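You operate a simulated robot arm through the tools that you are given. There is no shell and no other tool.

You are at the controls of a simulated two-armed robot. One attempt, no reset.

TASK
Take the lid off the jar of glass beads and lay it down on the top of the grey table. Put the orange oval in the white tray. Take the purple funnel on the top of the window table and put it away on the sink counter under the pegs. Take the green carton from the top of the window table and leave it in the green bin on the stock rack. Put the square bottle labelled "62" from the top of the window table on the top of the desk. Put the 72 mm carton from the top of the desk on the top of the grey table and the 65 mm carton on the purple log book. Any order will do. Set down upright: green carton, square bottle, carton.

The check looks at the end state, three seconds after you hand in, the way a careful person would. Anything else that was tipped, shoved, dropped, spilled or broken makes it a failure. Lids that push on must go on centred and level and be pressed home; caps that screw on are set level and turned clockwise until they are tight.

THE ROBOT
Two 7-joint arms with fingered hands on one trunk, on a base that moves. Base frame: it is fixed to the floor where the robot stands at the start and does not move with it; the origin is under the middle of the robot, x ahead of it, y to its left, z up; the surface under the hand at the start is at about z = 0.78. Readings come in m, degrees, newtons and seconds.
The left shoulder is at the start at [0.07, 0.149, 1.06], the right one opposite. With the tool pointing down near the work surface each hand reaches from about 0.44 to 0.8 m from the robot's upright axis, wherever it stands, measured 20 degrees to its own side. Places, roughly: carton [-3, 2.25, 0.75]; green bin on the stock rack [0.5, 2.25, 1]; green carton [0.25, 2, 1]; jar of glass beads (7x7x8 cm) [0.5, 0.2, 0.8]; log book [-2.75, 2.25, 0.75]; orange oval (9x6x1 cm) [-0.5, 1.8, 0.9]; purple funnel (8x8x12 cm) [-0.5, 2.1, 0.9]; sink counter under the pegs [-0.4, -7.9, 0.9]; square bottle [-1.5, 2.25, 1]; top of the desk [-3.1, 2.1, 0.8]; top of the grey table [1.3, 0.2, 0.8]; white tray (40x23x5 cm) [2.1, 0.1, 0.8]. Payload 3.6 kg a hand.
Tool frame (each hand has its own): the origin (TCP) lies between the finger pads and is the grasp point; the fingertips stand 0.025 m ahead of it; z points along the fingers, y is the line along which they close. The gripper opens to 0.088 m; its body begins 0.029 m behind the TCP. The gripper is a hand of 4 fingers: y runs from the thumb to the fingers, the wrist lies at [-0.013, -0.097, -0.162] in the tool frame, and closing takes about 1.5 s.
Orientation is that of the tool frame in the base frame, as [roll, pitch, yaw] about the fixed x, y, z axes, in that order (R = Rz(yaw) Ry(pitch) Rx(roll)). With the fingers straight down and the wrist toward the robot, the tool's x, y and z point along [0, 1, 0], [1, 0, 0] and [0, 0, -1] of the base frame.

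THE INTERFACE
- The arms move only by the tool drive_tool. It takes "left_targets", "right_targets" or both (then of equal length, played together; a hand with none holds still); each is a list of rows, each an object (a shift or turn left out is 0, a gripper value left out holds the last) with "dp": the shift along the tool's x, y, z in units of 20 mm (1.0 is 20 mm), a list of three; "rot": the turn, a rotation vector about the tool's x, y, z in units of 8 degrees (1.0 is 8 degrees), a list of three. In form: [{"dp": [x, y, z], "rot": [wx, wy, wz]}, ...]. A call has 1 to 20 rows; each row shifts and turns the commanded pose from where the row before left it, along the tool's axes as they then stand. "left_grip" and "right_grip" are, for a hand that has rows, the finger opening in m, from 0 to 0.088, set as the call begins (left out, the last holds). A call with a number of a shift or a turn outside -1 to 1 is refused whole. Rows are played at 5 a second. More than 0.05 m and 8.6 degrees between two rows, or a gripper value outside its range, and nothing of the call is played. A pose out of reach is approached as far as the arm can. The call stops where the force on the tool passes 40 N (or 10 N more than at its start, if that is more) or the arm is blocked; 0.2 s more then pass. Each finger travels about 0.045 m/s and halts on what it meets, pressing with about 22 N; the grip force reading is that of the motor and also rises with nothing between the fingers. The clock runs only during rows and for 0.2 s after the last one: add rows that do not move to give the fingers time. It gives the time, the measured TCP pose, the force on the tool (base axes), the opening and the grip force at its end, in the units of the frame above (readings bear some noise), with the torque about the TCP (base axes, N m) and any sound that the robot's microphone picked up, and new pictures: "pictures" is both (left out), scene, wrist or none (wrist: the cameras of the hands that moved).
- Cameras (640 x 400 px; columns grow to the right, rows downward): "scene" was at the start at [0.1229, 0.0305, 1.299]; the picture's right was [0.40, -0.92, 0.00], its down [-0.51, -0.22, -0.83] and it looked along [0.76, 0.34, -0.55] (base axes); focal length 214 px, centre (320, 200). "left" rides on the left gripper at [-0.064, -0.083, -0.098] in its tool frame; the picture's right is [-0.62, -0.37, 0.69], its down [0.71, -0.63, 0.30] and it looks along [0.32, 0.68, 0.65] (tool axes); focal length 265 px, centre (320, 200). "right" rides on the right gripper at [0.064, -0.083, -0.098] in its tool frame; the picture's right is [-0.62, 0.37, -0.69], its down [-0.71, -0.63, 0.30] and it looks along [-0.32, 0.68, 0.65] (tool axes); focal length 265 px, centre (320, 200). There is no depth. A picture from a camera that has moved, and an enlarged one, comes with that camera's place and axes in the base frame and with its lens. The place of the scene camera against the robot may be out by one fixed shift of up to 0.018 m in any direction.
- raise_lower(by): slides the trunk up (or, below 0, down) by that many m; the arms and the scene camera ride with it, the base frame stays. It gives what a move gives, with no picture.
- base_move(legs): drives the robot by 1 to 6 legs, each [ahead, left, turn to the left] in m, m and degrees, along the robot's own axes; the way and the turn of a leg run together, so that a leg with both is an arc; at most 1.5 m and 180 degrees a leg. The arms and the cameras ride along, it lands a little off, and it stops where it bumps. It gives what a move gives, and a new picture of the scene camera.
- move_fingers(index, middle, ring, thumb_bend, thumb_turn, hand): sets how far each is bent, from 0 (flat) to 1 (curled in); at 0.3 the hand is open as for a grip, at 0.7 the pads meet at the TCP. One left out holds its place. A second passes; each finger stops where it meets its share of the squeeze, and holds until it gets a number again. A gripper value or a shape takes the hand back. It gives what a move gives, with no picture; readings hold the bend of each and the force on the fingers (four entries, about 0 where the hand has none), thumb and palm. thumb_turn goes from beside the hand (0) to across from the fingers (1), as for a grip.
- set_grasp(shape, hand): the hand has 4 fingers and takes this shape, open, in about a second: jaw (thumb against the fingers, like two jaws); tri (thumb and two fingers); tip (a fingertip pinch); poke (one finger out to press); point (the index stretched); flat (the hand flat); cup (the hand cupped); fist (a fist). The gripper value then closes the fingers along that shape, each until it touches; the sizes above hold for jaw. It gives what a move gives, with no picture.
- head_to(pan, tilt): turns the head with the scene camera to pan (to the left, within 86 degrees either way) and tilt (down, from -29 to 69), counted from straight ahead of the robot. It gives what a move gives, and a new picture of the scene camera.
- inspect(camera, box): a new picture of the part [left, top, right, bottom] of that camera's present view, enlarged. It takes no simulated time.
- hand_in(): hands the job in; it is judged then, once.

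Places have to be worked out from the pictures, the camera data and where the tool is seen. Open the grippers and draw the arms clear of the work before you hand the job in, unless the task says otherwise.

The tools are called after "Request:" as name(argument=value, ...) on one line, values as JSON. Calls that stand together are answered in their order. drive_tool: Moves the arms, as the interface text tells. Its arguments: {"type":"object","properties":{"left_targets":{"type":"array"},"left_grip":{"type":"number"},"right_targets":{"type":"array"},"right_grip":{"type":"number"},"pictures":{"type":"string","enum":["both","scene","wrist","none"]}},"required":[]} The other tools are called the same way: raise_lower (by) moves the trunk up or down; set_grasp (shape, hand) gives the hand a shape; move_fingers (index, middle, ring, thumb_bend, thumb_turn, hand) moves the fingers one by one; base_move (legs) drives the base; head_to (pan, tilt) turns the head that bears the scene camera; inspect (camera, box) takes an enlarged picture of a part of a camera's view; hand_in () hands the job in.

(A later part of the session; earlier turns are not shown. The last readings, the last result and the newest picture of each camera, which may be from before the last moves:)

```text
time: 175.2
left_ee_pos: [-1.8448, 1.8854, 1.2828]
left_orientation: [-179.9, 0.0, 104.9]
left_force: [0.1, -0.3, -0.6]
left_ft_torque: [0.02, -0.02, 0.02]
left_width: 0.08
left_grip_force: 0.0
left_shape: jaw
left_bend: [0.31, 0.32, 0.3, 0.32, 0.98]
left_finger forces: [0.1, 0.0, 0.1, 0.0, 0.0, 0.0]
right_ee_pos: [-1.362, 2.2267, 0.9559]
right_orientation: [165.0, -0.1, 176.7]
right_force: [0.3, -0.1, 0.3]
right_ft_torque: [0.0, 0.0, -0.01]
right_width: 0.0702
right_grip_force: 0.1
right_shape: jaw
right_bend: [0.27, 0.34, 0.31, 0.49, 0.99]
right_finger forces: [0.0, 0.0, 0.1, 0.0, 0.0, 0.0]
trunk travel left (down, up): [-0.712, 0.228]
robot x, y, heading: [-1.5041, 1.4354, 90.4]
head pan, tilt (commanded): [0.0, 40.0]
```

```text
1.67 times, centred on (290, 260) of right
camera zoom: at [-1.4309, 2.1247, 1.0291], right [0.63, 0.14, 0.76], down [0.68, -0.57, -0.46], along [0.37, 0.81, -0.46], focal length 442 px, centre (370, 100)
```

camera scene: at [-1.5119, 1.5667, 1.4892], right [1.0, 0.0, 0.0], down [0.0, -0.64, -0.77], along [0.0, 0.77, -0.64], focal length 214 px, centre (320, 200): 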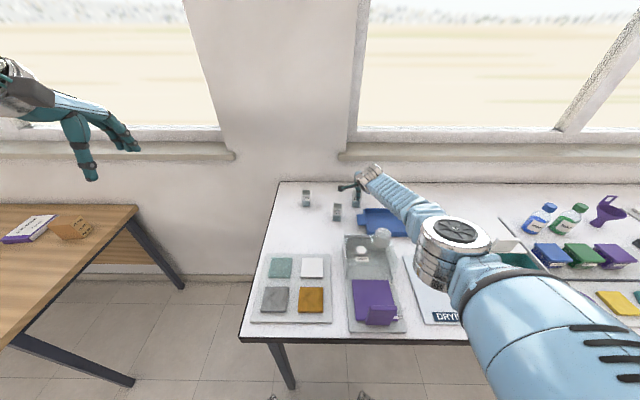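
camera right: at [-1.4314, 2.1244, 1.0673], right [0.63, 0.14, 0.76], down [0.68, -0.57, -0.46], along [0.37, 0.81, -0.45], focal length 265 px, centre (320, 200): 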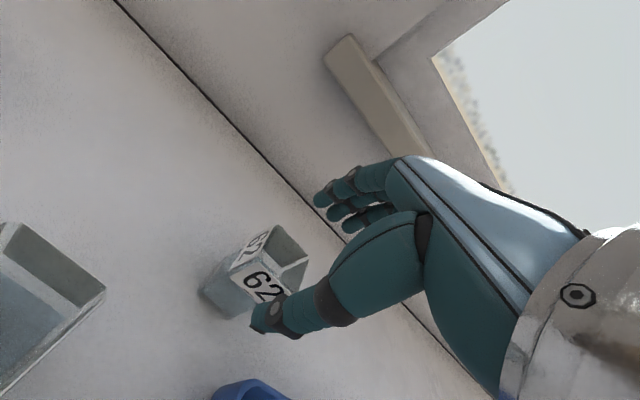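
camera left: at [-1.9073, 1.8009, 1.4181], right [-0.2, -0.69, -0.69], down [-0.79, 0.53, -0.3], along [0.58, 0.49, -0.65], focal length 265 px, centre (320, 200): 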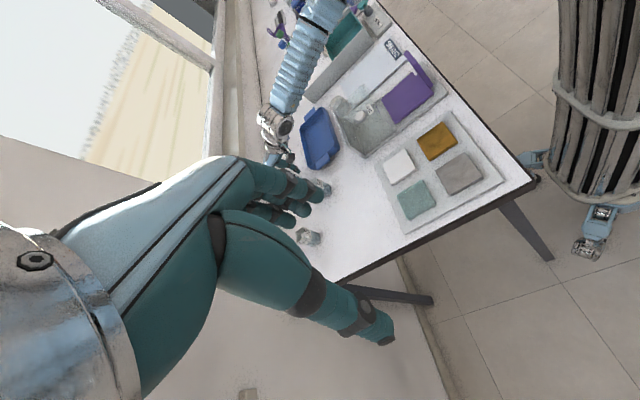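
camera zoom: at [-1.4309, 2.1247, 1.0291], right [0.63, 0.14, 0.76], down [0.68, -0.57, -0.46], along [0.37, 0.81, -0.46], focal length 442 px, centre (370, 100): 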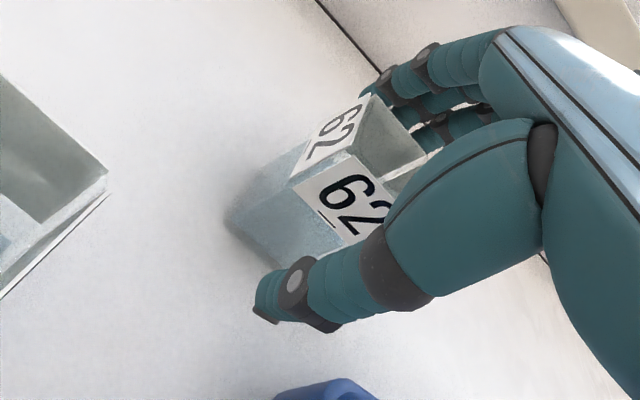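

Geometry looks right. I close the fingers on the bottle.

Request:
drive_tool(right_targets=[{"dp": [0, 0, 0]}, {"dp": [0, 0, 0]}, {"dp": [0, 0, 0]}, {"dp": [0, 0, 0]}, {"dp": [0, 0, 0]}, {"dp": [0, 0, 0]}, {"dp": [0, 0, 0]}, {"dp": [0, 0, 0]}], right_grip=0.02)

Request:
inspect(camera="right", box=[160, 140, 420, 380])

```text
time: 177.0
left_ee_pos: [-1.8442, 1.8843, 1.2816]
left_orientation: [-179.8, 0.0, 105.0]
left_force: [-0.7, 0.6, -0.4]
left_ft_torque: [-0.01, 0.01, -0.01]
left_width: 0.0799
left_grip_force: 0.1
left_shape: jaw
left_bend: [0.31, 0.32, 0.3, 0.32, 0.98]
left_finger forces: [0.0, 0.0, 0.1, 0.0, 0.0, 0.0]
right_ee_pos: [-1.3607, 2.2272, 0.9578]
right_orientation: [165.0, -0.2, 176.6]
right_force: [-0.4, 0.0, 1.3]
right_ft_torque: [0.0, 0.03, -0.01]
right_width: 0.03
right_grip_force: 22.0
right_shape: jaw
right_bend: [0.74, 0.51, 0.56, 0.74, 1.0]
right_finger forces: [11.7, 6.6, 0.3, 0.0, 18.3, 0.0]
trunk travel left (down, up): [-0.712, 0.228]
robot x, y, heading: [-1.499, 1.4371, 90.1]
head pan, tilt (commanded): [0.0, 40.0]
camera scene: at [-1.5113, 1.5668, 1.4512], right [1.0, 0.0, 0.0], down [0.0, -0.64, -0.77], along [0.0, 0.77, -0.64], focal length 214 px, centre (320, 200)
camera right: at [-1.431, 2.1245, 1.0293], right [0.63, 0.14, 0.76], down [0.68, -0.57, -0.46], along [0.37, 0.81, -0.46], focal length 265 px, centre (320, 200)
```

scene: 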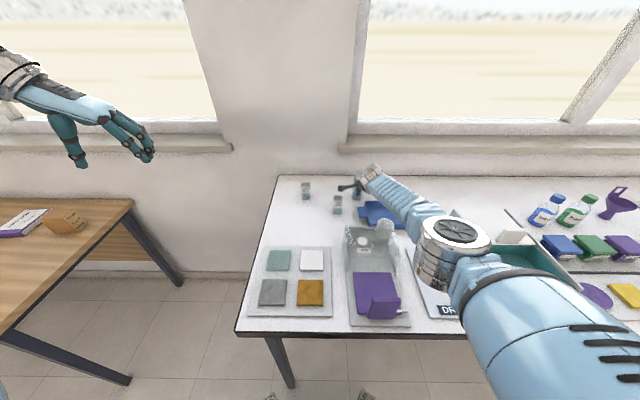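
right: 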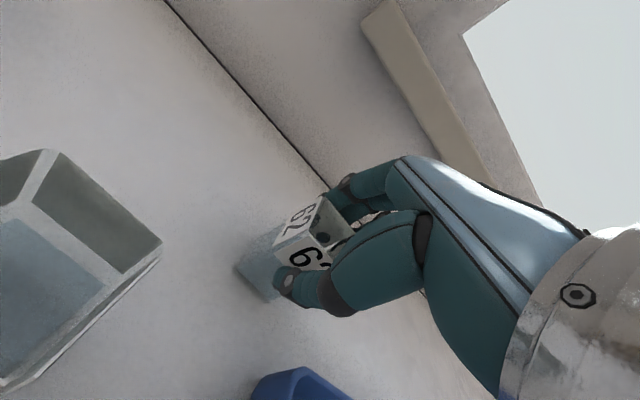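

```text
1.67 times, centred on (290, 260) of right
camera zoom: at [-1.431, 2.1245, 1.0293], right [0.63, 0.14, 0.76], down [0.68, -0.57, -0.46], along [0.37, 0.81, -0.46], focal length 442 px, centre (370, 100)
```

zoom: 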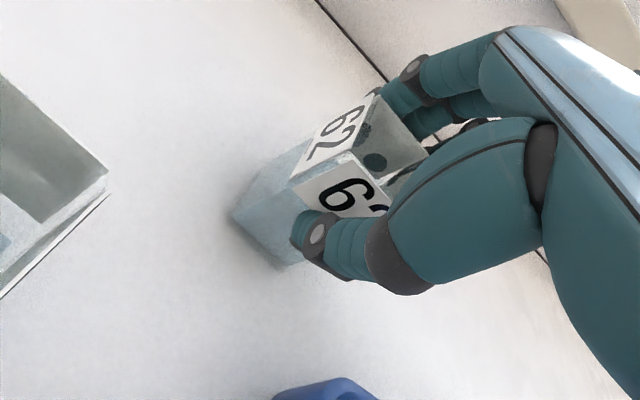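

The bottle is held, still upright. I lift it with the trunk by 0.05 m.

Request:
raise_lower(by=0.05)

Request:
inspect(camera="right", box=[160, 140, 420, 380])

Request:
inspect(camera="scene", box=[290, 130, 410, 260])

```text
time: 177.9
left_ee_pos: [-1.8431, 1.8847, 1.3318]
left_orientation: [-179.9, 0.0, 104.9]
left_force: [-0.1, -0.4, -0.4]
left_ft_torque: [0.02, 0.0, -0.02]
left_width: 0.08
left_grip_force: 0.0
left_shape: jaw
left_bend: [0.31, 0.32, 0.3, 0.32, 0.98]
left_finger forces: [0.0, 0.0, 0.1, 0.1, 0.0, 0.0]
right_ee_pos: [-1.362, 2.2265, 1.0077]
right_orientation: [165.1, 0.0, 176.6]
right_force: [-0.3, 0.1, -0.2]
right_ft_torque: [0.01, -0.01, -0.04]
right_width: 0.0299
right_grip_force: 21.1
right_shape: jaw
right_bend: [0.74, 0.51, 0.56, 0.74, 1.0]
right_finger forces: [11.7, 6.5, 0.2, 0.0, 18.4, 0.0]
trunk travel left (down, up): [-0.762, 0.178]
robot x, y, heading: [-1.4995, 1.4366, 90.2]
head pan, tilt (commanded): [0.0, 40.0]
```

```text
1.67 times, centred on (290, 260) of right
camera zoom: at [-1.431, 2.1251, 1.0789], right [0.63, 0.14, 0.76], down [0.68, -0.57, -0.46], along [0.37, 0.81, -0.46], focal length 442 px, centre (370, 100)
```

zoom: 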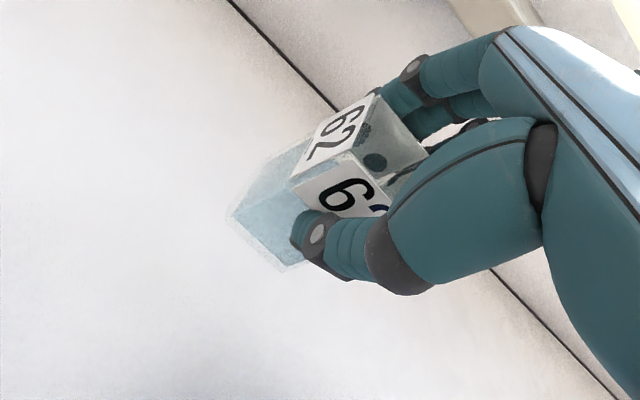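

```text
3.08 times, centred on (350, 195) of scene
camera zoom: at [-1.5114, 1.5677, 1.5011], right [1.0, 0.0, 0.0], down [0.0, -0.64, -0.77], along [0.0, 0.77, -0.64], focal length 660 px, centre (228, 215)
```

zoom: 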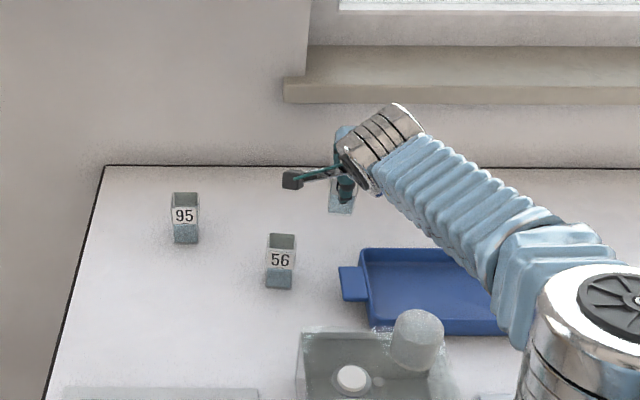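

The bottle hangs level. I raise the trunk further, then retract the arm toward the robot and straighten the left hand.

Request:
raise_lower(by=0.15)

Request:
drive_tool(right_targets=[{"dp": [0, -0.4, -0.1]}, {"dp": [0, -0.7, -0.19]}, {"dp": [0, -0.93, -0.25]}, {"dp": [0, -0.93, -0.25]}, {"dp": [0, -0.93, -0.25]}, {"dp": [0, -0.93, -0.25]}, {"dp": [0, -0.93, -0.25]}, {"dp": [0, -0.93, -0.25]}, {"dp": [0, -0.93, -0.25]}, {"dp": [0, -0.93, -0.25]}, {"dp": [0, -0.93, -0.25]}, {"dp": [0, -0.93, -0.25]}, {"dp": [0, -0.7, -0.19]}, {"dp": [0, -0.4, -0.1]}], left_targets=[{"rot": [0, 0, -0.94]}, {"rot": [0, 0, -0.94]}, {"rot": [0, 0, -0.94]}, {"rot": [0, 0, -0.94]}, {"rot": [0, 0, -0.94]}, {"rot": [0, 0, -0.94]}, {"rot": [0, 0, -0.94]}, {"rot": [0, 0, -0.94]}, {"rot": [0, 0, -0.94]}, {"rot": [0, 0, -0.94]}, {"dp": [0, 0, 0]}, {"dp": [0, 0, 0]}, {"dp": [0, 0, 0]}, {"dp": [0, 0, 0]}])

```text
time: 179.7
left_ee_pos: [-1.8431, 1.8848, 1.4816]
left_orientation: [-179.8, 0.1, 105.0]
left_force: [-0.4, 0.2, 0.8]
left_ft_torque: [0.03, 0.0, -0.01]
left_width: 0.0797
left_grip_force: 0.0
left_shape: jaw
left_bend: [0.31, 0.32, 0.3, 0.32, 0.98]
left_finger forces: [0.0, 0.0, 0.0, 0.1, 0.1, 0.1]
right_ee_pos: [-1.3612, 2.2256, 1.1576]
right_orientation: [165.0, -0.1, 176.6]
right_force: [0.3, 1.2, 0.2]
right_ft_torque: [0.01, -0.01, 0.01]
right_width: 0.0299
right_grip_force: 21.9
right_shape: jaw
right_bend: [0.74, 0.51, 0.56, 0.74, 1.0]
right_finger forces: [11.7, 6.5, 0.4, 0.0, 18.3, 0.0]
trunk travel left (down, up): [-0.912, 0.028]
robot x, y, heading: [-1.4993, 1.4353, 90.1]
head pan, tilt (commanded): [0.0, 40.0]
```

```text
time: 182.7
left_ee_pos: [-1.8439, 1.8845, 1.4826]
left_orientation: [180.0, -0.1, -179.9]
left_force: [-0.5, -0.3, 0.1]
left_ft_torque: [0.02, 0.04, 0.0]
left_width: 0.0801
left_grip_force: 0.0
left_shape: jaw
left_bend: [0.31, 0.32, 0.3, 0.32, 0.98]
left_finger forces: [0.0, 0.1, 0.0, 0.0, 0.1, 0.1]
right_ee_pos: [-1.3765, 1.9889, 1.1587]
right_orientation: [164.9, 0.1, 176.5]
right_force: [-0.4, -0.9, 0.1]
right_ft_torque: [-0.03, 0.0, 0.02]
right_width: 0.0298
right_grip_force: 21.8
right_shape: jaw
right_bend: [0.74, 0.51, 0.56, 0.74, 1.0]
right_finger forces: [11.6, 6.5, 0.2, 0.0, 18.2, 0.1]
trunk travel left (down, up): [-0.912, 0.028]
robot x, y, heading: [-1.503, 1.436, 90.3]
head pan, tilt (commanded): [0.0, 40.0]
camera scene: at [-1.5112, 1.5672, 1.6512], right [1.0, 0.0, 0.0], down [0.0, -0.64, -0.77], along [0.0, 0.77, -0.64], focal length 214 px, centre (320, 200)
camera right: at [-1.4457, 1.8862, 1.2301], right [0.63, 0.14, 0.76], down [0.68, -0.57, -0.46], along [0.37, 0.81, -0.46], focal length 265 px, centre (320, 200)
camera left: at [-1.7792, 1.8019, 1.5801], right [0.62, -0.37, -0.69], down [-0.71, -0.63, -0.3], along [-0.33, 0.68, -0.65], focal length 265 px, centre (320, 200)
```

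scene: 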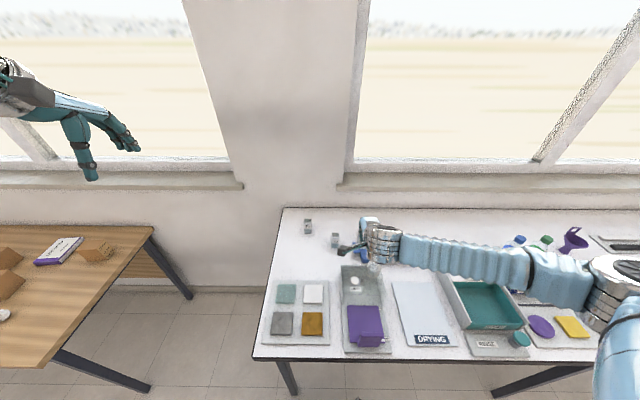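
right: 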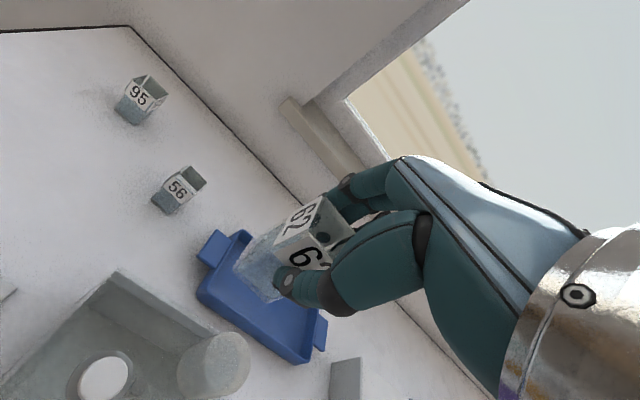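
left: 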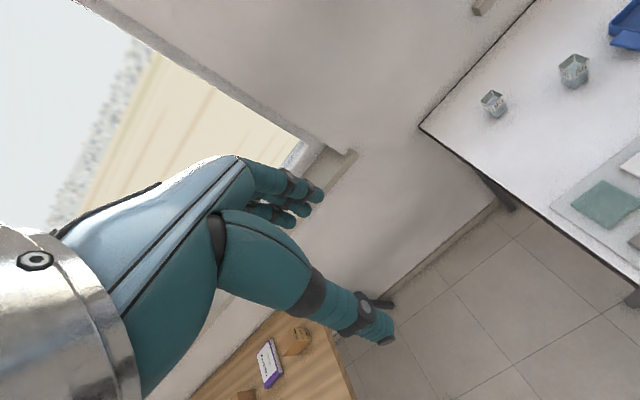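

Bottle stays level. I back off and strafe left to stand in front of the desk.

Request:
base_move(legs=[[-0.25, 0, 0], [0, 1.25, 0]])

Request:
inspect(camera="scene", box=[140, 150, 500, 390])

```text
time: 202.0
left_ee_pos: [-3.0732, 1.663, 1.4829]
left_orientation: [180.0, -0.1, 178.6]
left_force: [0.1, 0.8, 0.2]
left_ft_torque: [0.02, 0.02, -0.02]
left_width: 0.0799
left_grip_force: 0.0
left_shape: jaw
left_bend: [0.31, 0.32, 0.3, 0.32, 0.98]
left_finger forces: [0.1, 0.0, 0.0, 0.0, 0.0, 0.0]
right_ee_pos: [-2.6039, 1.7536, 1.1582]
right_orientation: [165.1, -0.1, 175.2]
right_force: [0.7, 0.8, -1.5]
right_ft_torque: [0.04, 0.01, -0.02]
right_width: 0.0296
right_grip_force: 22.4
right_shape: jaw
right_bend: [0.74, 0.51, 0.56, 0.74, 1.0]
right_finger forces: [11.8, 6.5, 0.2, 0.0, 18.4, 0.1]
trunk travel left (down, up): [-0.912, 0.028]
robot x, y, heading: [-2.7392, 1.2053, 88.9]
head pan, tilt (commanded): [0.0, 40.0]
camera scene: at [-2.7475, 1.3365, 1.6511], right [1.0, -0.02, 0.0], down [-0.01, -0.64, -0.77], along [0.01, 0.77, -0.64], focal length 214 px, centre (320, 200)
```

scene: 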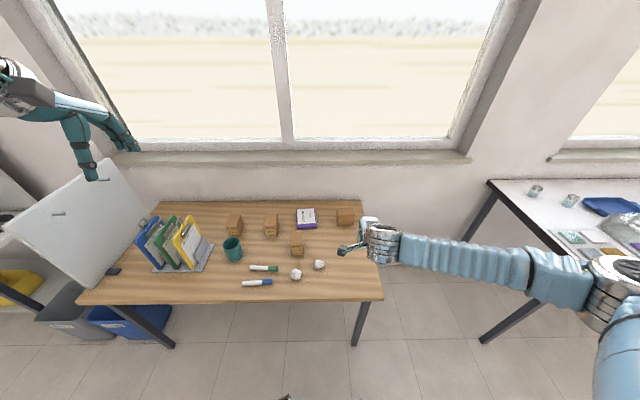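

```text
1.67 times, centred on (320, 270) of scene
camera zoom: at [-2.7475, 1.3365, 1.6511], right [1.0, -0.02, 0.0], down [-0.01, -0.64, -0.77], along [0.01, 0.77, -0.64], focal length 358 px, centre (320, 83)
```

zoom: 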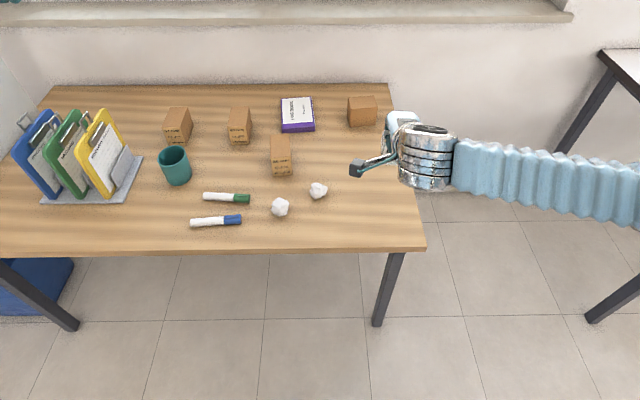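

The desk is in view: four cartons, log book, cup, markers. I zoom to read the carton labels.

Request:
inspect(camera="scene", box=[210, 195, 300, 265])

Request:
inspect(camera="scene", box=[280, 195, 370, 280])

Request:
inspect(camera="left", box=[0, 0, 640, 400])

Request:
inspect(camera="right", box=[0, 0, 640, 400])

```text
5.71 times, centred on (255, 230) of scene
camera zoom: at [-2.7475, 1.3365, 1.6511], right [1.0, -0.02, 0.0], down [-0.01, -0.64, -0.77], along [0.01, 0.77, -0.64], focal length 1226 px, centre (691, 29)
```

zoom: 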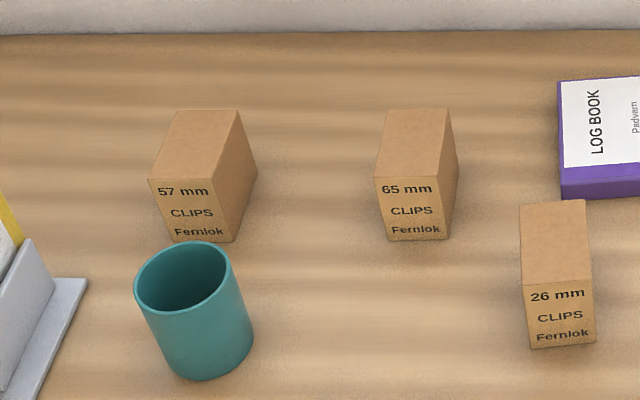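

```text
4.71 times, centred on (325, 238) of scene
camera zoom: at [-2.7475, 1.3365, 1.6511], right [1.0, -0.02, 0.0], down [-0.01, -0.64, -0.77], along [0.01, 0.77, -0.64], focal length 1009 px, centre (296, 24)
```

zoom: 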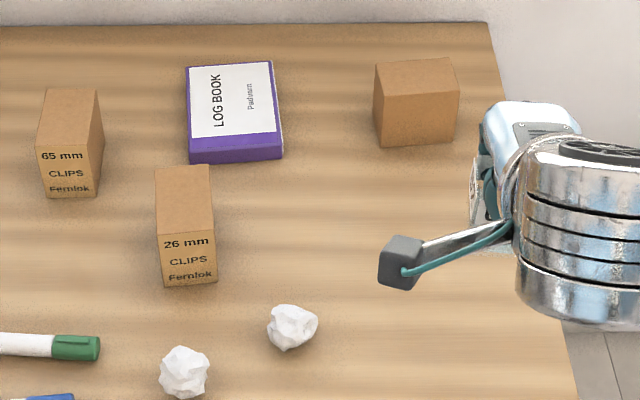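

```text
1.00 times, centred on (320, 200) of left (not enlarged: the box is as wide or as high as the picture)
camera zoom: at [-3.0098, 1.5778, 1.5801], right [0.61, -0.38, -0.69], down [-0.73, -0.61, -0.3], along [-0.31, 0.69, -0.65], focal length 265 px, centre (320, 200)
```

zoom: 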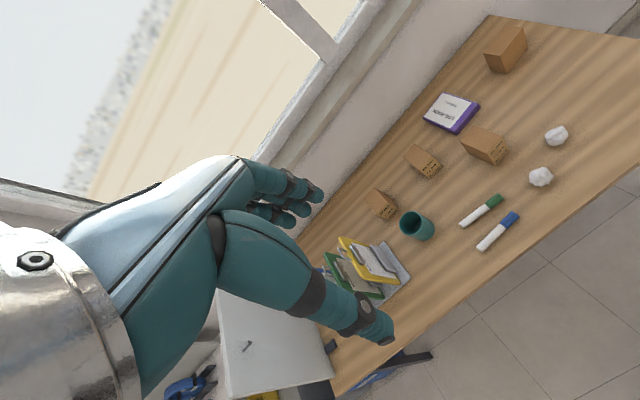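

```text
1.00 times, centred on (320, 200) of right (not enlarged: the box is as wide or as high as the picture)
camera zoom: at [-2.6746, 1.6539, 1.2299], right [0.63, 0.12, 0.76], down [0.67, -0.59, -0.46], along [0.39, 0.8, -0.46], focal length 265 px, centre (320, 200)
```

zoom: 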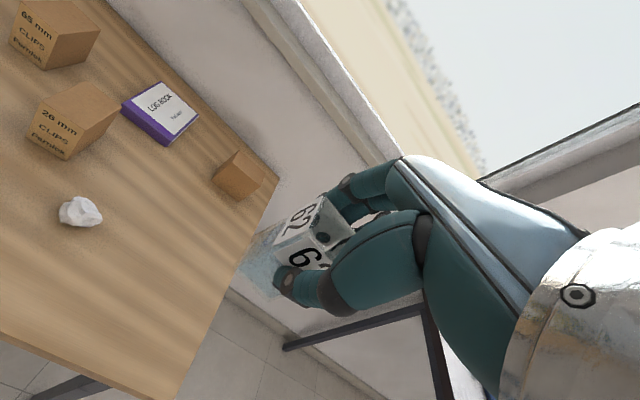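

Cartons read 57, 65, 26 and (right back) 72 mm. A free spot for the bottle is around [-2.57, 1.90] on the desk (z≈0.75). I drive ahead 0.14 m, then lower the trunk.

Request:
base_move(legs=[[0.14, -0.02, 1.0]])

Request:
raise_lower(by=-0.2)

Request:
inspect(camera="right", box=[0, 0, 640, 400])

Request:
inspect(camera="scene", box=[0, 0, 640, 400])

```text
time: 204.4
left_ee_pos: [-3.0618, 1.7903, 1.4825]
left_orientation: [179.7, 0.0, 179.7]
left_force: [0.3, 0.0, 0.3]
left_ft_torque: [-0.03, 0.0, 0.02]
left_width: 0.0799
left_grip_force: 0.1
left_shape: jaw
left_bend: [0.31, 0.32, 0.3, 0.32, 0.98]
left_finger forces: [0.0, 0.0, 0.1, 0.0, 0.0, 0.1]
right_ee_pos: [-2.5937, 1.8907, 1.1615]
right_orientation: [164.8, -0.1, 176.3]
right_force: [0.5, -0.1, -0.2]
right_ft_torque: [0.03, -0.01, 0.04]
right_width: 0.0298
right_grip_force: 21.9
right_shape: jaw
right_bend: [0.74, 0.51, 0.56, 0.74, 1.0]
right_finger forces: [11.7, 6.6, 0.2, 0.2, 18.4, 0.0]
trunk travel left (down, up): [-0.912, 0.028]
robot x, y, heading: [-2.7167, 1.3515, 89.8]
head pan, tilt (commanded): [0.0, 40.0]
camera scene: at [-2.7316, 1.4719, 1.6518], right [1.0, 0.0, 0.0], down [0.0, -0.64, -0.77], along [0.0, 0.77, -0.64], focal length 214 px, centre (320, 200)
```

scene: 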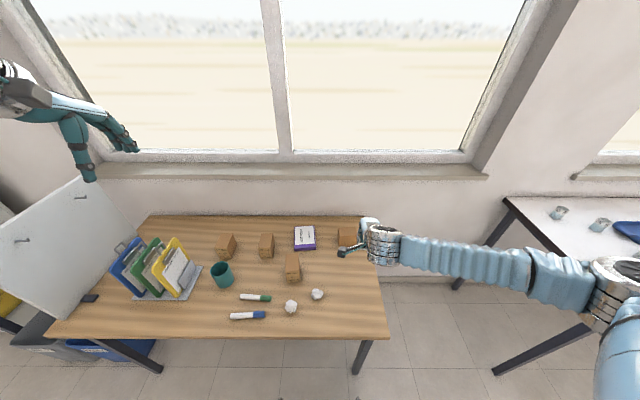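

```text
time: 206.6
left_ee_pos: [-3.059, 1.7952, 1.2815]
left_orientation: [-180.0, 0.0, 179.7]
left_force: [-0.6, -0.1, -0.5]
left_ft_torque: [-0.05, 0.05, 0.03]
left_width: 0.0802
left_grip_force: 0.0
left_shape: jaw
left_bend: [0.31, 0.32, 0.3, 0.32, 0.98]
left_finger forces: [0.0, 0.0, 0.1, 0.0, 0.0, 0.0]
right_ee_pos: [-2.5922, 1.8953, 0.9582]
right_orientation: [165.1, -0.1, 176.3]
right_force: [1.0, -0.6, -0.6]
right_ft_torque: [-0.01, 0.0, 0.0]
right_width: 0.0298
right_grip_force: 21.8
right_shape: jaw
right_bend: [0.74, 0.51, 0.56, 0.74, 1.0]
right_finger forces: [11.6, 6.7, 0.2, 0.0, 18.5, 0.1]
trunk travel left (down, up): [-0.712, 0.228]
robot x, y, heading: [-2.7201, 1.3517, 89.9]
head pan, tilt (commanded): [0.0, 40.0]
```

```text
1.00 times, centred on (320, 200) of right (not enlarged: the box is as wide or as high as the picture)
camera zoom: at [-2.6613, 1.7937, 1.03], right [0.63, 0.14, 0.76], down [0.68, -0.58, -0.46], along [0.38, 0.81, -0.46], focal length 265 px, centre (320, 200)
```

zoom: 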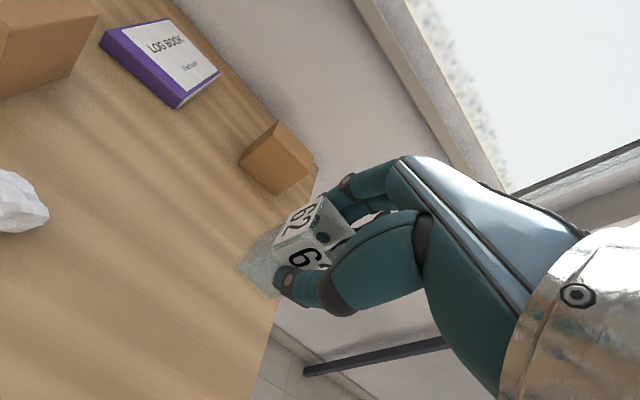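

```text
1.00 times, centred on (320, 200) of scene (not enlarged: the box is as wide or as high as the picture)
camera zoom: at [-2.7286, 1.4783, 1.4512], right [1.0, 0.0, 0.0], down [0.0, -0.64, -0.77], along [0.0, 0.77, -0.64], focal length 214 px, centre (320, 200)
```

zoom: 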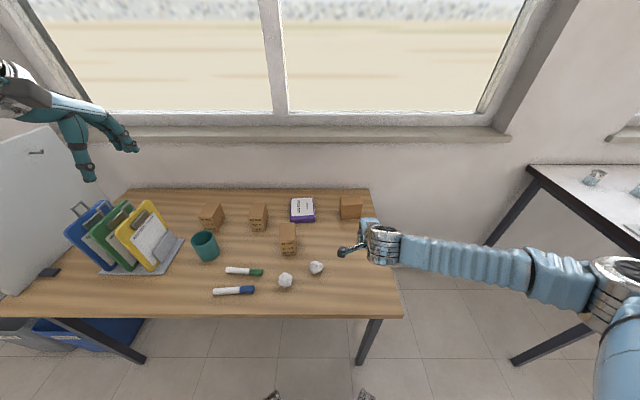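

Desk top is z≈0.75 (log-book corner triangulation), so contact is expected at TCP z≈0.807. I lower the trunk by 0.135.

Request:
raise_lower(by=-0.135)

Request:
inspect(camera="right", box=[160, 140, 420, 380])

Request:
inspect(camera="scene", box=[280, 180, 440, 300])

```text
time: 208.2
left_ee_pos: [-3.0602, 1.7945, 1.1476]
left_orientation: [-180.0, -0.2, 179.7]
left_force: [0.0, 0.1, 0.1]
left_ft_torque: [0.0, 0.01, -0.01]
left_width: 0.0799
left_grip_force: 0.1
left_shape: jaw
left_bend: [0.31, 0.32, 0.3, 0.32, 0.98]
left_finger forces: [0.1, 0.0, 0.0, 0.0, 0.0, 0.0]
right_ee_pos: [-2.5925, 1.8934, 0.824]
right_orientation: [165.0, -0.1, 176.2]
right_force: [-0.3, 0.0, -0.5]
right_ft_torque: [0.02, -0.02, 0.01]
right_width: 0.0299
right_grip_force: 21.7
right_shape: jaw
right_bend: [0.74, 0.51, 0.56, 0.74, 1.0]
right_finger forces: [11.7, 6.6, 0.3, 0.0, 18.4, 0.1]
trunk travel left (down, up): [-0.577, 0.363]
robot x, y, heading: [-2.724, 1.3497, 89.9]
head pan, tilt (commanded): [0.0, 40.0]
```

```text
1.67 times, centred on (290, 260) of right
camera zoom: at [-2.6617, 1.7932, 0.8953], right [0.63, 0.14, 0.76], down [0.68, -0.58, -0.46], along [0.38, 0.81, -0.46], focal length 442 px, centre (370, 100)
```

zoom: 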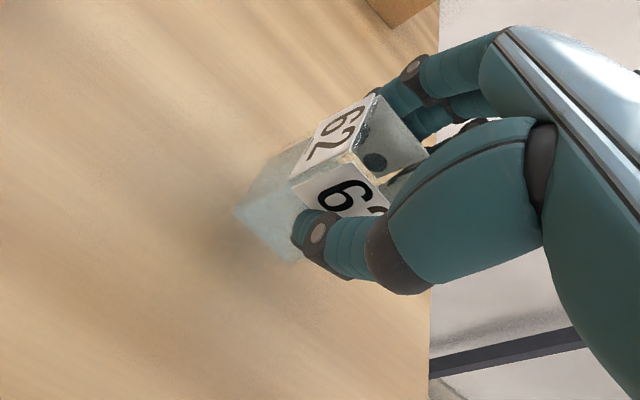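

```text
3.33 times, centred on (360, 240) of scene
camera zoom: at [-2.7291, 1.4776, 1.3162], right [1.0, 0.0, 0.0], down [0.0, -0.64, -0.77], along [0.0, 0.77, -0.64], focal length 715 px, centre (187, 67)
```

zoom: 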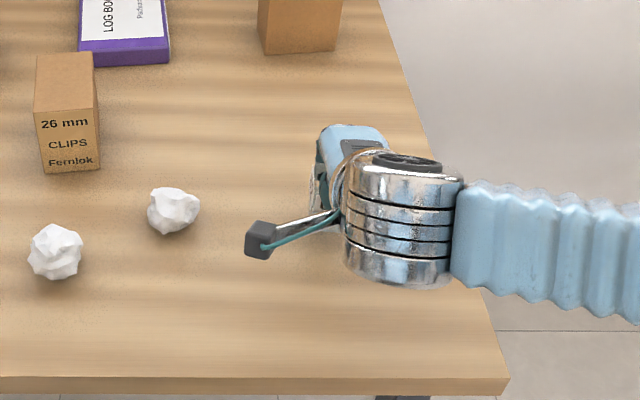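

About 17 mm to go. Small vertical steps with the arm.

Request:
drive_tool(right_targets=[{"dp": [0, -0.052, 0.193]}, {"dp": [0, -0.052, 0.193]}, {"dp": [0, -0.026, 0.097]}, {"dp": [0, 0, 0]}], pictures="none")

Request:
drive_tool(right_targets=[{"dp": [0, -0.026, 0.097]}, {"dp": [0, -0.026, 0.097]}, {"dp": [0, 0, 0]}], pictures="none")

```text
time: 209.2
left_ee_pos: [-3.0604, 1.7947, 1.1488]
left_orientation: [-179.9, -0.1, 179.6]
left_force: [-0.3, -0.3, -0.5]
left_ft_torque: [0.0, 0.0, 0.01]
left_width: 0.0801
left_grip_force: 0.1
left_shape: jaw
left_bend: [0.31, 0.32, 0.3, 0.32, 0.98]
left_finger forces: [0.1, 0.0, 0.1, 0.1, 0.0, 0.1]
right_ee_pos: [-2.592, 1.895, 0.8136]
right_orientation: [165.0, -0.1, 176.2]
right_force: [0.2, -1.3, -1.3]
right_ft_torque: [0.01, -0.04, 0.01]
right_width: 0.0298
right_grip_force: 21.9
right_shape: jaw
right_bend: [0.74, 0.51, 0.56, 0.74, 1.0]
right_finger forces: [11.8, 6.6, 0.1, 0.0, 18.4, 0.0]
trunk travel left (down, up): [-0.577, 0.363]
robot x, y, heading: [-2.7205, 1.3474, 89.7]
head pan, tilt (commanded): [0.0, 40.0]
```

```text
time: 210.0
left_ee_pos: [-3.0603, 1.7953, 1.1471]
left_orientation: [-180.0, -0.1, 179.7]
left_force: [-0.4, -0.9, -0.4]
left_ft_torque: [0.02, 0.01, 0.02]
left_width: 0.0799
left_grip_force: 0.1
left_shape: jaw
left_bend: [0.31, 0.32, 0.3, 0.32, 0.98]
left_finger forces: [0.0, 0.0, 0.0, 0.1, 0.0, 0.1]
right_ee_pos: [-2.5913, 1.8942, 0.8101]
right_orientation: [165.1, 0.0, 176.2]
right_force: [0.2, 0.2, -0.4]
right_ft_torque: [0.02, 0.0, 0.01]
right_width: 0.0298
right_grip_force: 22.5
right_shape: jaw
right_bend: [0.74, 0.51, 0.56, 0.74, 1.0]
right_finger forces: [11.7, 6.7, 0.3, 0.1, 18.4, 0.0]
trunk travel left (down, up): [-0.577, 0.363]
robot x, y, heading: [-2.7219, 1.3486, 89.9]
head pan, tilt (commanded): [0.0, 40.0]
```

No contact yet at 0.810. Further 2 mm steps, checking force each time.

Request:
drive_tool(right_targets=[{"dp": [0, -0.026, 0.097]}, {"dp": [0, 0, 0]}], pictures="none")

Request:
drive_tool(right_targets=[{"dp": [0, -0.02, 0.073]}, {"dp": [0, 0, 0]}], pictures="none")

```text
time: 210.6
left_ee_pos: [-3.0599, 1.7947, 1.1464]
left_orientation: [180.0, -0.2, 179.7]
left_force: [0.1, -0.3, 0.3]
left_ft_torque: [0.01, -0.04, 0.0]
left_width: 0.0801
left_grip_force: 0.1
left_shape: jaw
left_bend: [0.31, 0.32, 0.3, 0.32, 0.98]
left_finger forces: [0.1, 0.1, 0.1, 0.0, 0.0, 0.0]
right_ee_pos: [-2.5921, 1.8955, 0.8065]
right_orientation: [164.9, -0.1, 176.2]
right_force: [-0.6, -0.6, 0.4]
right_ft_torque: [-0.02, 0.0, -0.01]
right_width: 0.0296
right_grip_force: 21.6
right_shape: jaw
right_bend: [0.74, 0.51, 0.56, 0.74, 1.0]
right_finger forces: [12.0, 6.7, 0.2, 0.0, 18.7, 0.1]
trunk travel left (down, up): [-0.577, 0.363]
robot x, y, heading: [-2.7219, 1.3487, 89.9]
head pan, tilt (commanded): [0.0, 40.0]
```

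```text
time: 211.2
left_ee_pos: [-3.0614, 1.7949, 1.1471]
left_orientation: [179.9, -0.2, 179.7]
left_force: [-0.2, 0.3, -1.2]
left_ft_torque: [-0.01, -0.03, 0.05]
left_width: 0.0798
left_grip_force: 0.0
left_shape: jaw
left_bend: [0.31, 0.32, 0.3, 0.32, 0.98]
left_finger forces: [0.0, 0.0, 0.0, 0.1, 0.0, 0.0]
right_ee_pos: [-2.5915, 1.8942, 0.8061]
right_orientation: [164.9, -0.2, 176.2]
right_force: [-1.2, 1.5, 5.0]
right_ft_torque: [0.04, 0.02, -0.02]
right_width: 0.0299
right_grip_force: 21.6
right_shape: jaw
right_bend: [0.74, 0.51, 0.56, 0.75, 1.0]
right_finger forces: [13.4, 7.8, 0.1, 0.0, 19.4, 0.1]
trunk travel left (down, up): [-0.577, 0.363]
robot x, y, heading: [-2.723, 1.3475, 89.7]
head pan, tilt (commanded): [0.0, 40.0]
```

Contact (5 N) at z 0.806. I open the fingers gently.

Request:
drive_tool(right_targets=[{"dp": [0, 0, 0]}, {"dp": [0, 0, 0]}, {"dp": [0, 0, 0]}, {"dp": [0, 0, 0]}, {"dp": [0, 0, 0]}, {"dp": [0, 0, 0]}], right_grip=0.07)

Request:
inspect(camera="right", box=[160, 140, 420, 380])

```text
time: 212.6
left_ee_pos: [-3.0605, 1.7952, 1.1474]
left_orientation: [-180.0, -0.2, 179.6]
left_force: [-0.1, 1.2, 1.1]
left_ft_torque: [0.02, -0.01, 0.0]
left_width: 0.0799
left_grip_force: 0.1
left_shape: jaw
left_bend: [0.31, 0.32, 0.3, 0.32, 0.98]
left_finger forces: [0.0, 0.1, 0.0, 0.0, 0.0, 0.0]
right_ee_pos: [-2.5909, 1.8942, 0.8056]
right_orientation: [165.0, -0.1, 176.2]
right_force: [-0.2, 0.0, 0.8]
right_ft_torque: [0.0, -0.01, -0.02]
right_width: 0.0696
right_grip_force: 0.0
right_shape: jaw
right_bend: [0.27, 0.34, 0.32, 0.5, 0.99]
right_finger forces: [0.1, 0.0, 0.1, 0.0, 0.0, 0.0]
trunk travel left (down, up): [-0.577, 0.363]
robot x, y, heading: [-2.7233, 1.347, 89.8]
head pan, tilt (commanded): [0.0, 40.0]
camera scene: at [-2.7292, 1.4776, 1.3162], right [1.0, 0.0, 0.0], down [0.0, -0.64, -0.77], along [0.0, 0.77, -0.64], focal length 214 px, centre (320, 200)
camera right: at [-2.6615, 1.7932, 0.8774], right [0.63, 0.14, 0.76], down [0.68, -0.58, -0.46], along [0.38, 0.81, -0.46], focal length 265 px, centre (320, 200)
```

scene: 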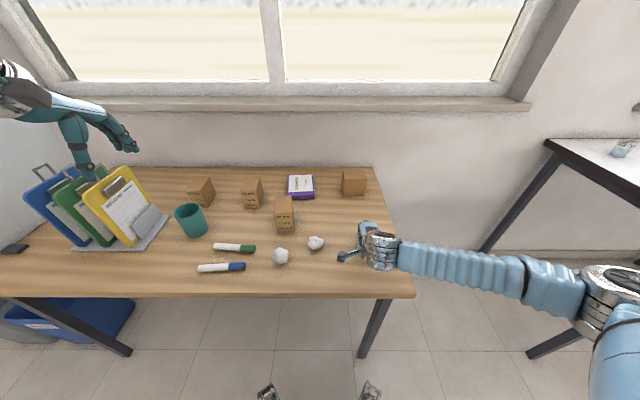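
right: 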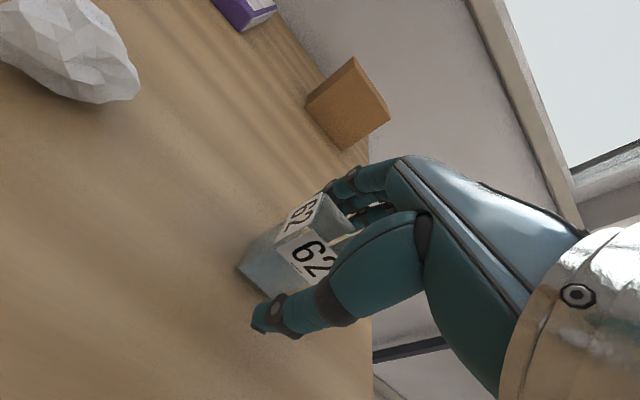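

```text
1.67 times, centred on (290, 260) of right
camera zoom: at [-2.6615, 1.7932, 0.8774], right [0.63, 0.14, 0.76], down [0.68, -0.58, -0.46], along [0.38, 0.81, -0.46], focal length 442 px, centre (370, 100)
```

zoom: 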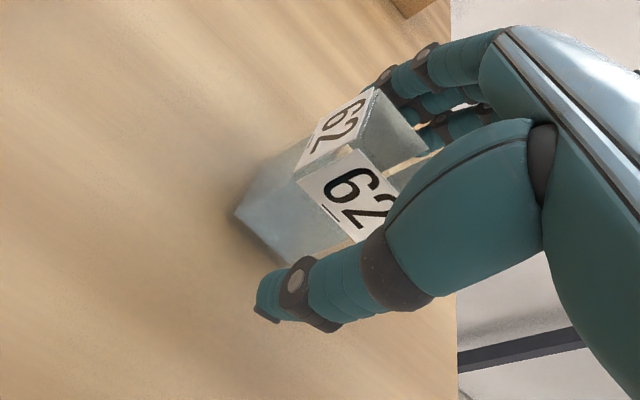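

The bottle stands on the desk, released. I raise the trunk to lift the hand straight off it.

Request:
raise_lower(by=0.12)

Request:
inspect(camera="right", box=[0, 0, 640, 400])

Request:
inspect(camera="scene", box=[220, 150, 420, 290])

```text
time: 214.1
left_ee_pos: [-3.0599, 1.7957, 1.267]
left_orientation: [-180.0, -0.1, 179.5]
left_force: [0.1, 0.1, 0.0]
left_ft_torque: [0.01, -0.01, -0.01]
left_width: 0.0799
left_grip_force: 0.0
left_shape: jaw
left_bend: [0.31, 0.32, 0.3, 0.32, 0.98]
left_finger forces: [0.0, 0.1, 0.0, 0.1, 0.0, 0.0]
right_ee_pos: [-2.591, 1.8943, 0.9254]
right_orientation: [165.0, 0.0, 176.2]
right_force: [0.4, -0.7, -0.3]
right_ft_torque: [0.0, -0.03, 0.01]
right_width: 0.0695
right_grip_force: 0.0
right_shape: jaw
right_bend: [0.27, 0.34, 0.32, 0.5, 0.99]
right_finger forces: [0.0, 0.0, 0.0, 0.0, 0.0, 0.0]
trunk travel left (down, up): [-0.697, 0.243]
robot x, y, heading: [-2.7206, 1.345, 89.8]
head pan, tilt (commanded): [0.0, 40.0]
```

```text
1.00 times, centred on (320, 200) of right (not enlarged: the box is as wide or as high as the picture)
camera zoom: at [-2.6616, 1.7933, 0.9972], right [0.63, 0.14, 0.76], down [0.68, -0.58, -0.46], along [0.38, 0.81, -0.46], focal length 265 px, centre (320, 200)
```

zoom: 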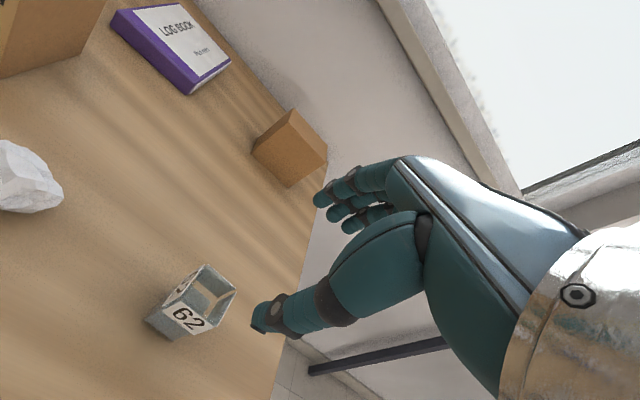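

```text
2.86 times, centred on (320, 220) of scene
camera zoom: at [-2.7293, 1.4779, 1.4361], right [1.0, 0.0, 0.0], down [0.0, -0.64, -0.77], along [0.0, 0.77, -0.64], focal length 613 px, centre (320, 143)
```

zoom: 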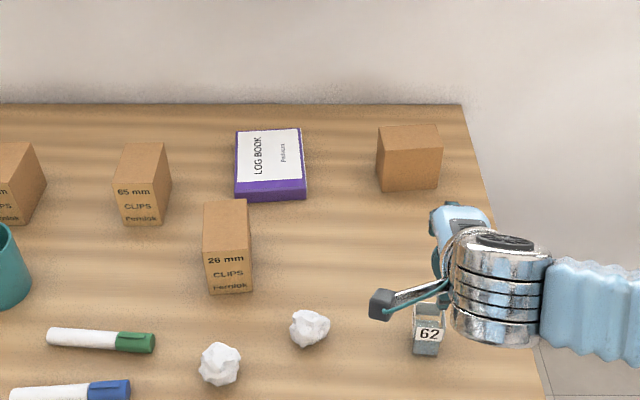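

The bottle "62" stands on the desk. Next, the 65 mm carton: I raise a bit, straighten the right hand, then shift the base left/forward.

Request:
raise_lower(by=0.1)

Request:
drive_tool(right_targets=[{"rot": [0.9375, 0, 0], "dp": [0, -0.5, 0]}, {"rot": [0.9375, 0, 0], "dp": [0, -0.5, -0.5]}, {"dp": [0, -0.5, -1]}, {"dp": [0, 0, -1]}, {"dp": [0, 0, -1]}], right_grip=0.088, pictures="none")

Request:
base_move(legs=[[0, 0.13, 0], [0.08, 0, 0]])

Request:
inspect(camera="left", box=[0, 0, 640, 400])

```text
time: 215.4
left_ee_pos: [-3.0596, 1.795, 1.3675]
left_orientation: [180.0, 0.0, 179.6]
left_force: [-0.6, 0.0, 0.0]
left_ft_torque: [0.0, 0.0, 0.0]
left_width: 0.08
left_grip_force: 0.0
left_shape: jaw
left_bend: [0.31, 0.32, 0.3, 0.32, 0.98]
left_finger forces: [0.0, 0.1, 0.0, 0.0, 0.1, 0.0]
right_ee_pos: [-2.5904, 1.8949, 1.0255]
right_orientation: [165.0, -0.1, 176.2]
right_force: [-0.7, 0.9, -0.6]
right_ft_torque: [0.0, 0.02, -0.01]
right_width: 0.0696
right_grip_force: 0.0
right_shape: jaw
right_bend: [0.27, 0.34, 0.32, 0.5, 0.99]
right_finger forces: [0.1, 0.0, 0.0, 0.0, 0.0, 0.1]
trunk travel left (down, up): [-0.797, 0.143]
robot x, y, heading: [-2.7214, 1.3451, 90.0]
head pan, tilt (commanded): [0.0, 40.0]
```

```text
time: 216.7
left_ee_pos: [-3.0601, 1.795, 1.3684]
left_orientation: [180.0, 0.0, 179.7]
left_force: [-0.1, 0.2, 0.8]
left_ft_torque: [-0.02, -0.02, -0.01]
left_width: 0.0801
left_grip_force: 0.0
left_shape: jaw
left_bend: [0.31, 0.32, 0.3, 0.32, 0.98]
left_finger forces: [0.0, 0.1, 0.0, 0.0, 0.1, 0.1]
right_ee_pos: [-2.5945, 1.8644, 1.0919]
right_orientation: [-179.9, 0.1, 176.2]
right_force: [-0.2, 0.5, -0.2]
right_ft_torque: [-0.01, 0.02, -0.03]
right_width: 0.0877
right_grip_force: 0.0
right_shape: jaw
right_bend: [0.3, 0.3, 0.3, 0.3, 0.98]
right_finger forces: [0.1, 0.0, 0.1, 0.0, 0.0, 0.1]
trunk travel left (down, up): [-0.797, 0.143]
robot x, y, heading: [-2.7221, 1.3504, 89.7]
head pan, tilt (commanded): [0.0, 40.0]
```

```text
time: 220.2
left_ee_pos: [-3.1869, 1.8734, 1.368]
left_orientation: [179.8, -0.2, 179.6]
left_force: [0.3, -0.6, 1.1]
left_ft_torque: [0.02, 0.0, 0.01]
left_width: 0.0799
left_grip_force: 0.1
left_shape: jaw
left_bend: [0.31, 0.32, 0.3, 0.32, 0.98]
left_finger forces: [0.0, 0.0, 0.0, 0.0, 0.1, 0.0]
right_ee_pos: [-2.7219, 1.9433, 1.0931]
right_orientation: [179.8, -0.1, 176.1]
right_force: [0.5, -0.6, -0.3]
right_ft_torque: [-0.01, -0.02, 0.0]
right_width: 0.0873
right_grip_force: 0.1
right_shape: jaw
right_bend: [0.3, 0.3, 0.3, 0.3, 0.98]
right_finger forces: [0.0, 0.1, 0.1, 0.1, 0.1, 0.0]
trunk travel left (down, up): [-0.797, 0.143]
robot x, y, heading: [-2.8486, 1.4297, 89.4]
head pan, tilt (commanded): [0.0, 40.0]
camera scene: at [-2.8562, 1.5579, 1.5367], right [1.0, -0.01, 0.0], down [0.0, -0.64, -0.77], along [0.0, 0.77, -0.64], focal length 214 px, centre (320, 200)
```

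scene: 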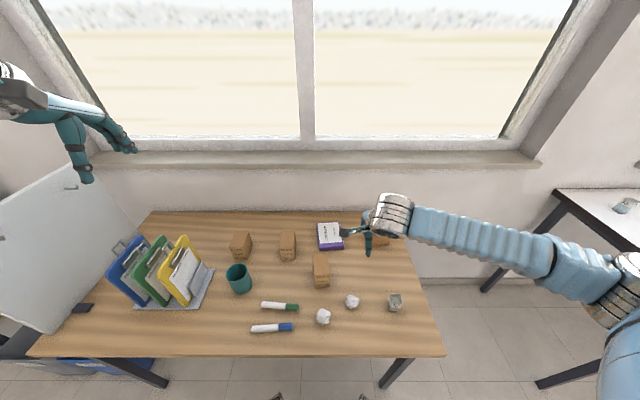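

```text
1.00 times, centred on (320, 200) of left (not enlarged: the box is as wide or as high as the picture)
camera zoom: at [-3.1228, 1.7886, 1.4666], right [0.61, -0.37, -0.7], down [-0.72, -0.62, -0.3], along [-0.32, 0.69, -0.65], focal length 265 px, centre (320, 200)
```

zoom: 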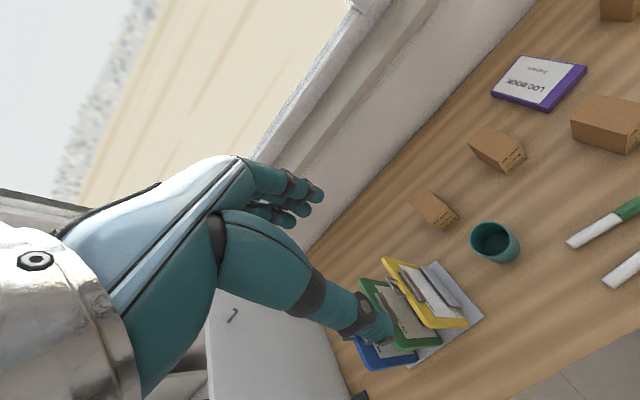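

I zoom the scene and left cameras on the 65 mm carton and log book.

Request:
inspect(camera="scene", box=[260, 210, 350, 280])

Request:
inspect(camera="left", box=[440, 40, 620, 200])

```text
5.71 times, centred on (305, 245) of scene
camera zoom: at [-2.8562, 1.5579, 1.5367], right [1.0, -0.01, 0.0], down [0.0, -0.64, -0.77], along [0.0, 0.77, -0.64], focal length 1226 px, centre (406, -57)
```

zoom: 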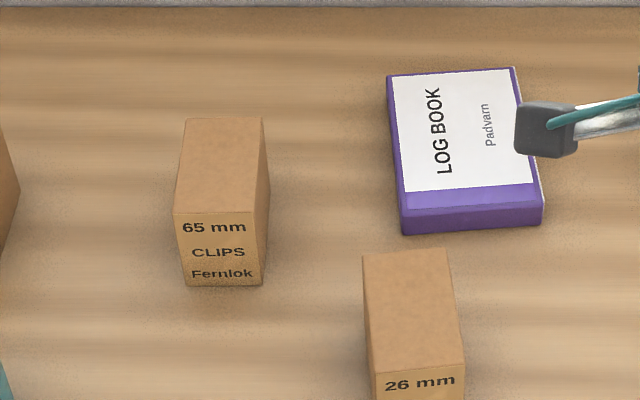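

```text
2.50 times, centred on (530, 120) of left
camera zoom: at [-3.1228, 1.7886, 1.4666], right [0.61, -0.37, -0.7], down [-0.72, -0.62, -0.3], along [-0.32, 0.69, -0.65], focal length 664 px, centre (-205, 400)
```

zoom: 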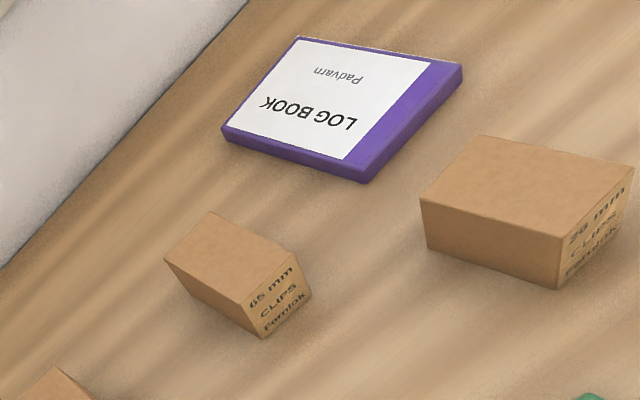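

The 65 mm carton is about 57 (x) × 84 (y) × 83 mm at [-2.982, 2.145], so it must be gripped across x; log-book centre ≈ [-2.807, 2.214]. For that reach I need to stand closer; the base column is slim and its wheels fit under the desk, so I creep forward 0.07 m.

Request:
base_move(legs=[[0.07, 0, 0.4]])

```text
time: 221.8
left_ee_pos: [-3.1946, 1.9396, 1.3669]
left_orientation: [179.9, 0.0, -180.0]
left_force: [1.5, -0.8, 0.3]
left_ft_torque: [0.01, -0.01, 0.0]
left_width: 0.0799
left_grip_force: 0.0
left_shape: jaw
left_bend: [0.31, 0.32, 0.3, 0.32, 0.98]
left_finger forces: [0.1, 0.0, 0.0, 0.0, 0.0, 0.0]
right_ee_pos: [-2.7271, 2.0124, 1.0918]
right_orientation: [179.9, 0.1, 176.5]
right_force: [0.1, 0.1, -0.5]
right_ft_torque: [0.03, 0.02, 0.02]
right_width: 0.0875
right_grip_force: 0.0
right_shape: jaw
right_bend: [0.3, 0.3, 0.3, 0.3, 0.98]
right_finger forces: [0.0, 0.1, 0.0, 0.0, 0.0, 0.1]
trunk travel left (down, up): [-0.797, 0.143]
robot x, y, heading: [-2.8493, 1.5041, 90.3]
head pan, tilt (commanded): [0.0, 40.0]
camera scene: at [-2.8617, 1.6321, 1.5364], right [1.0, 0.0, 0.0], down [0.0, -0.64, -0.77], along [0.0, 0.77, -0.64], focal length 214 px, centre (320, 200)
```

scene: 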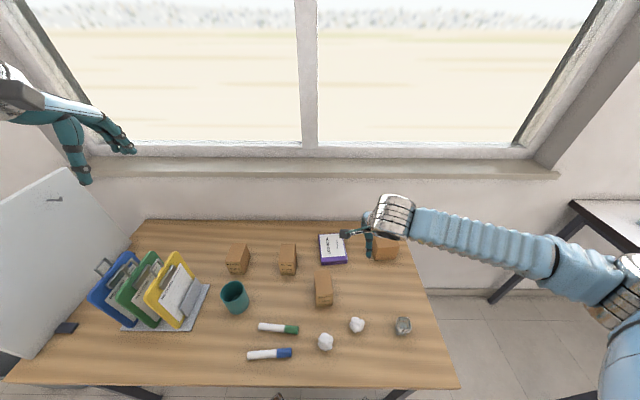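

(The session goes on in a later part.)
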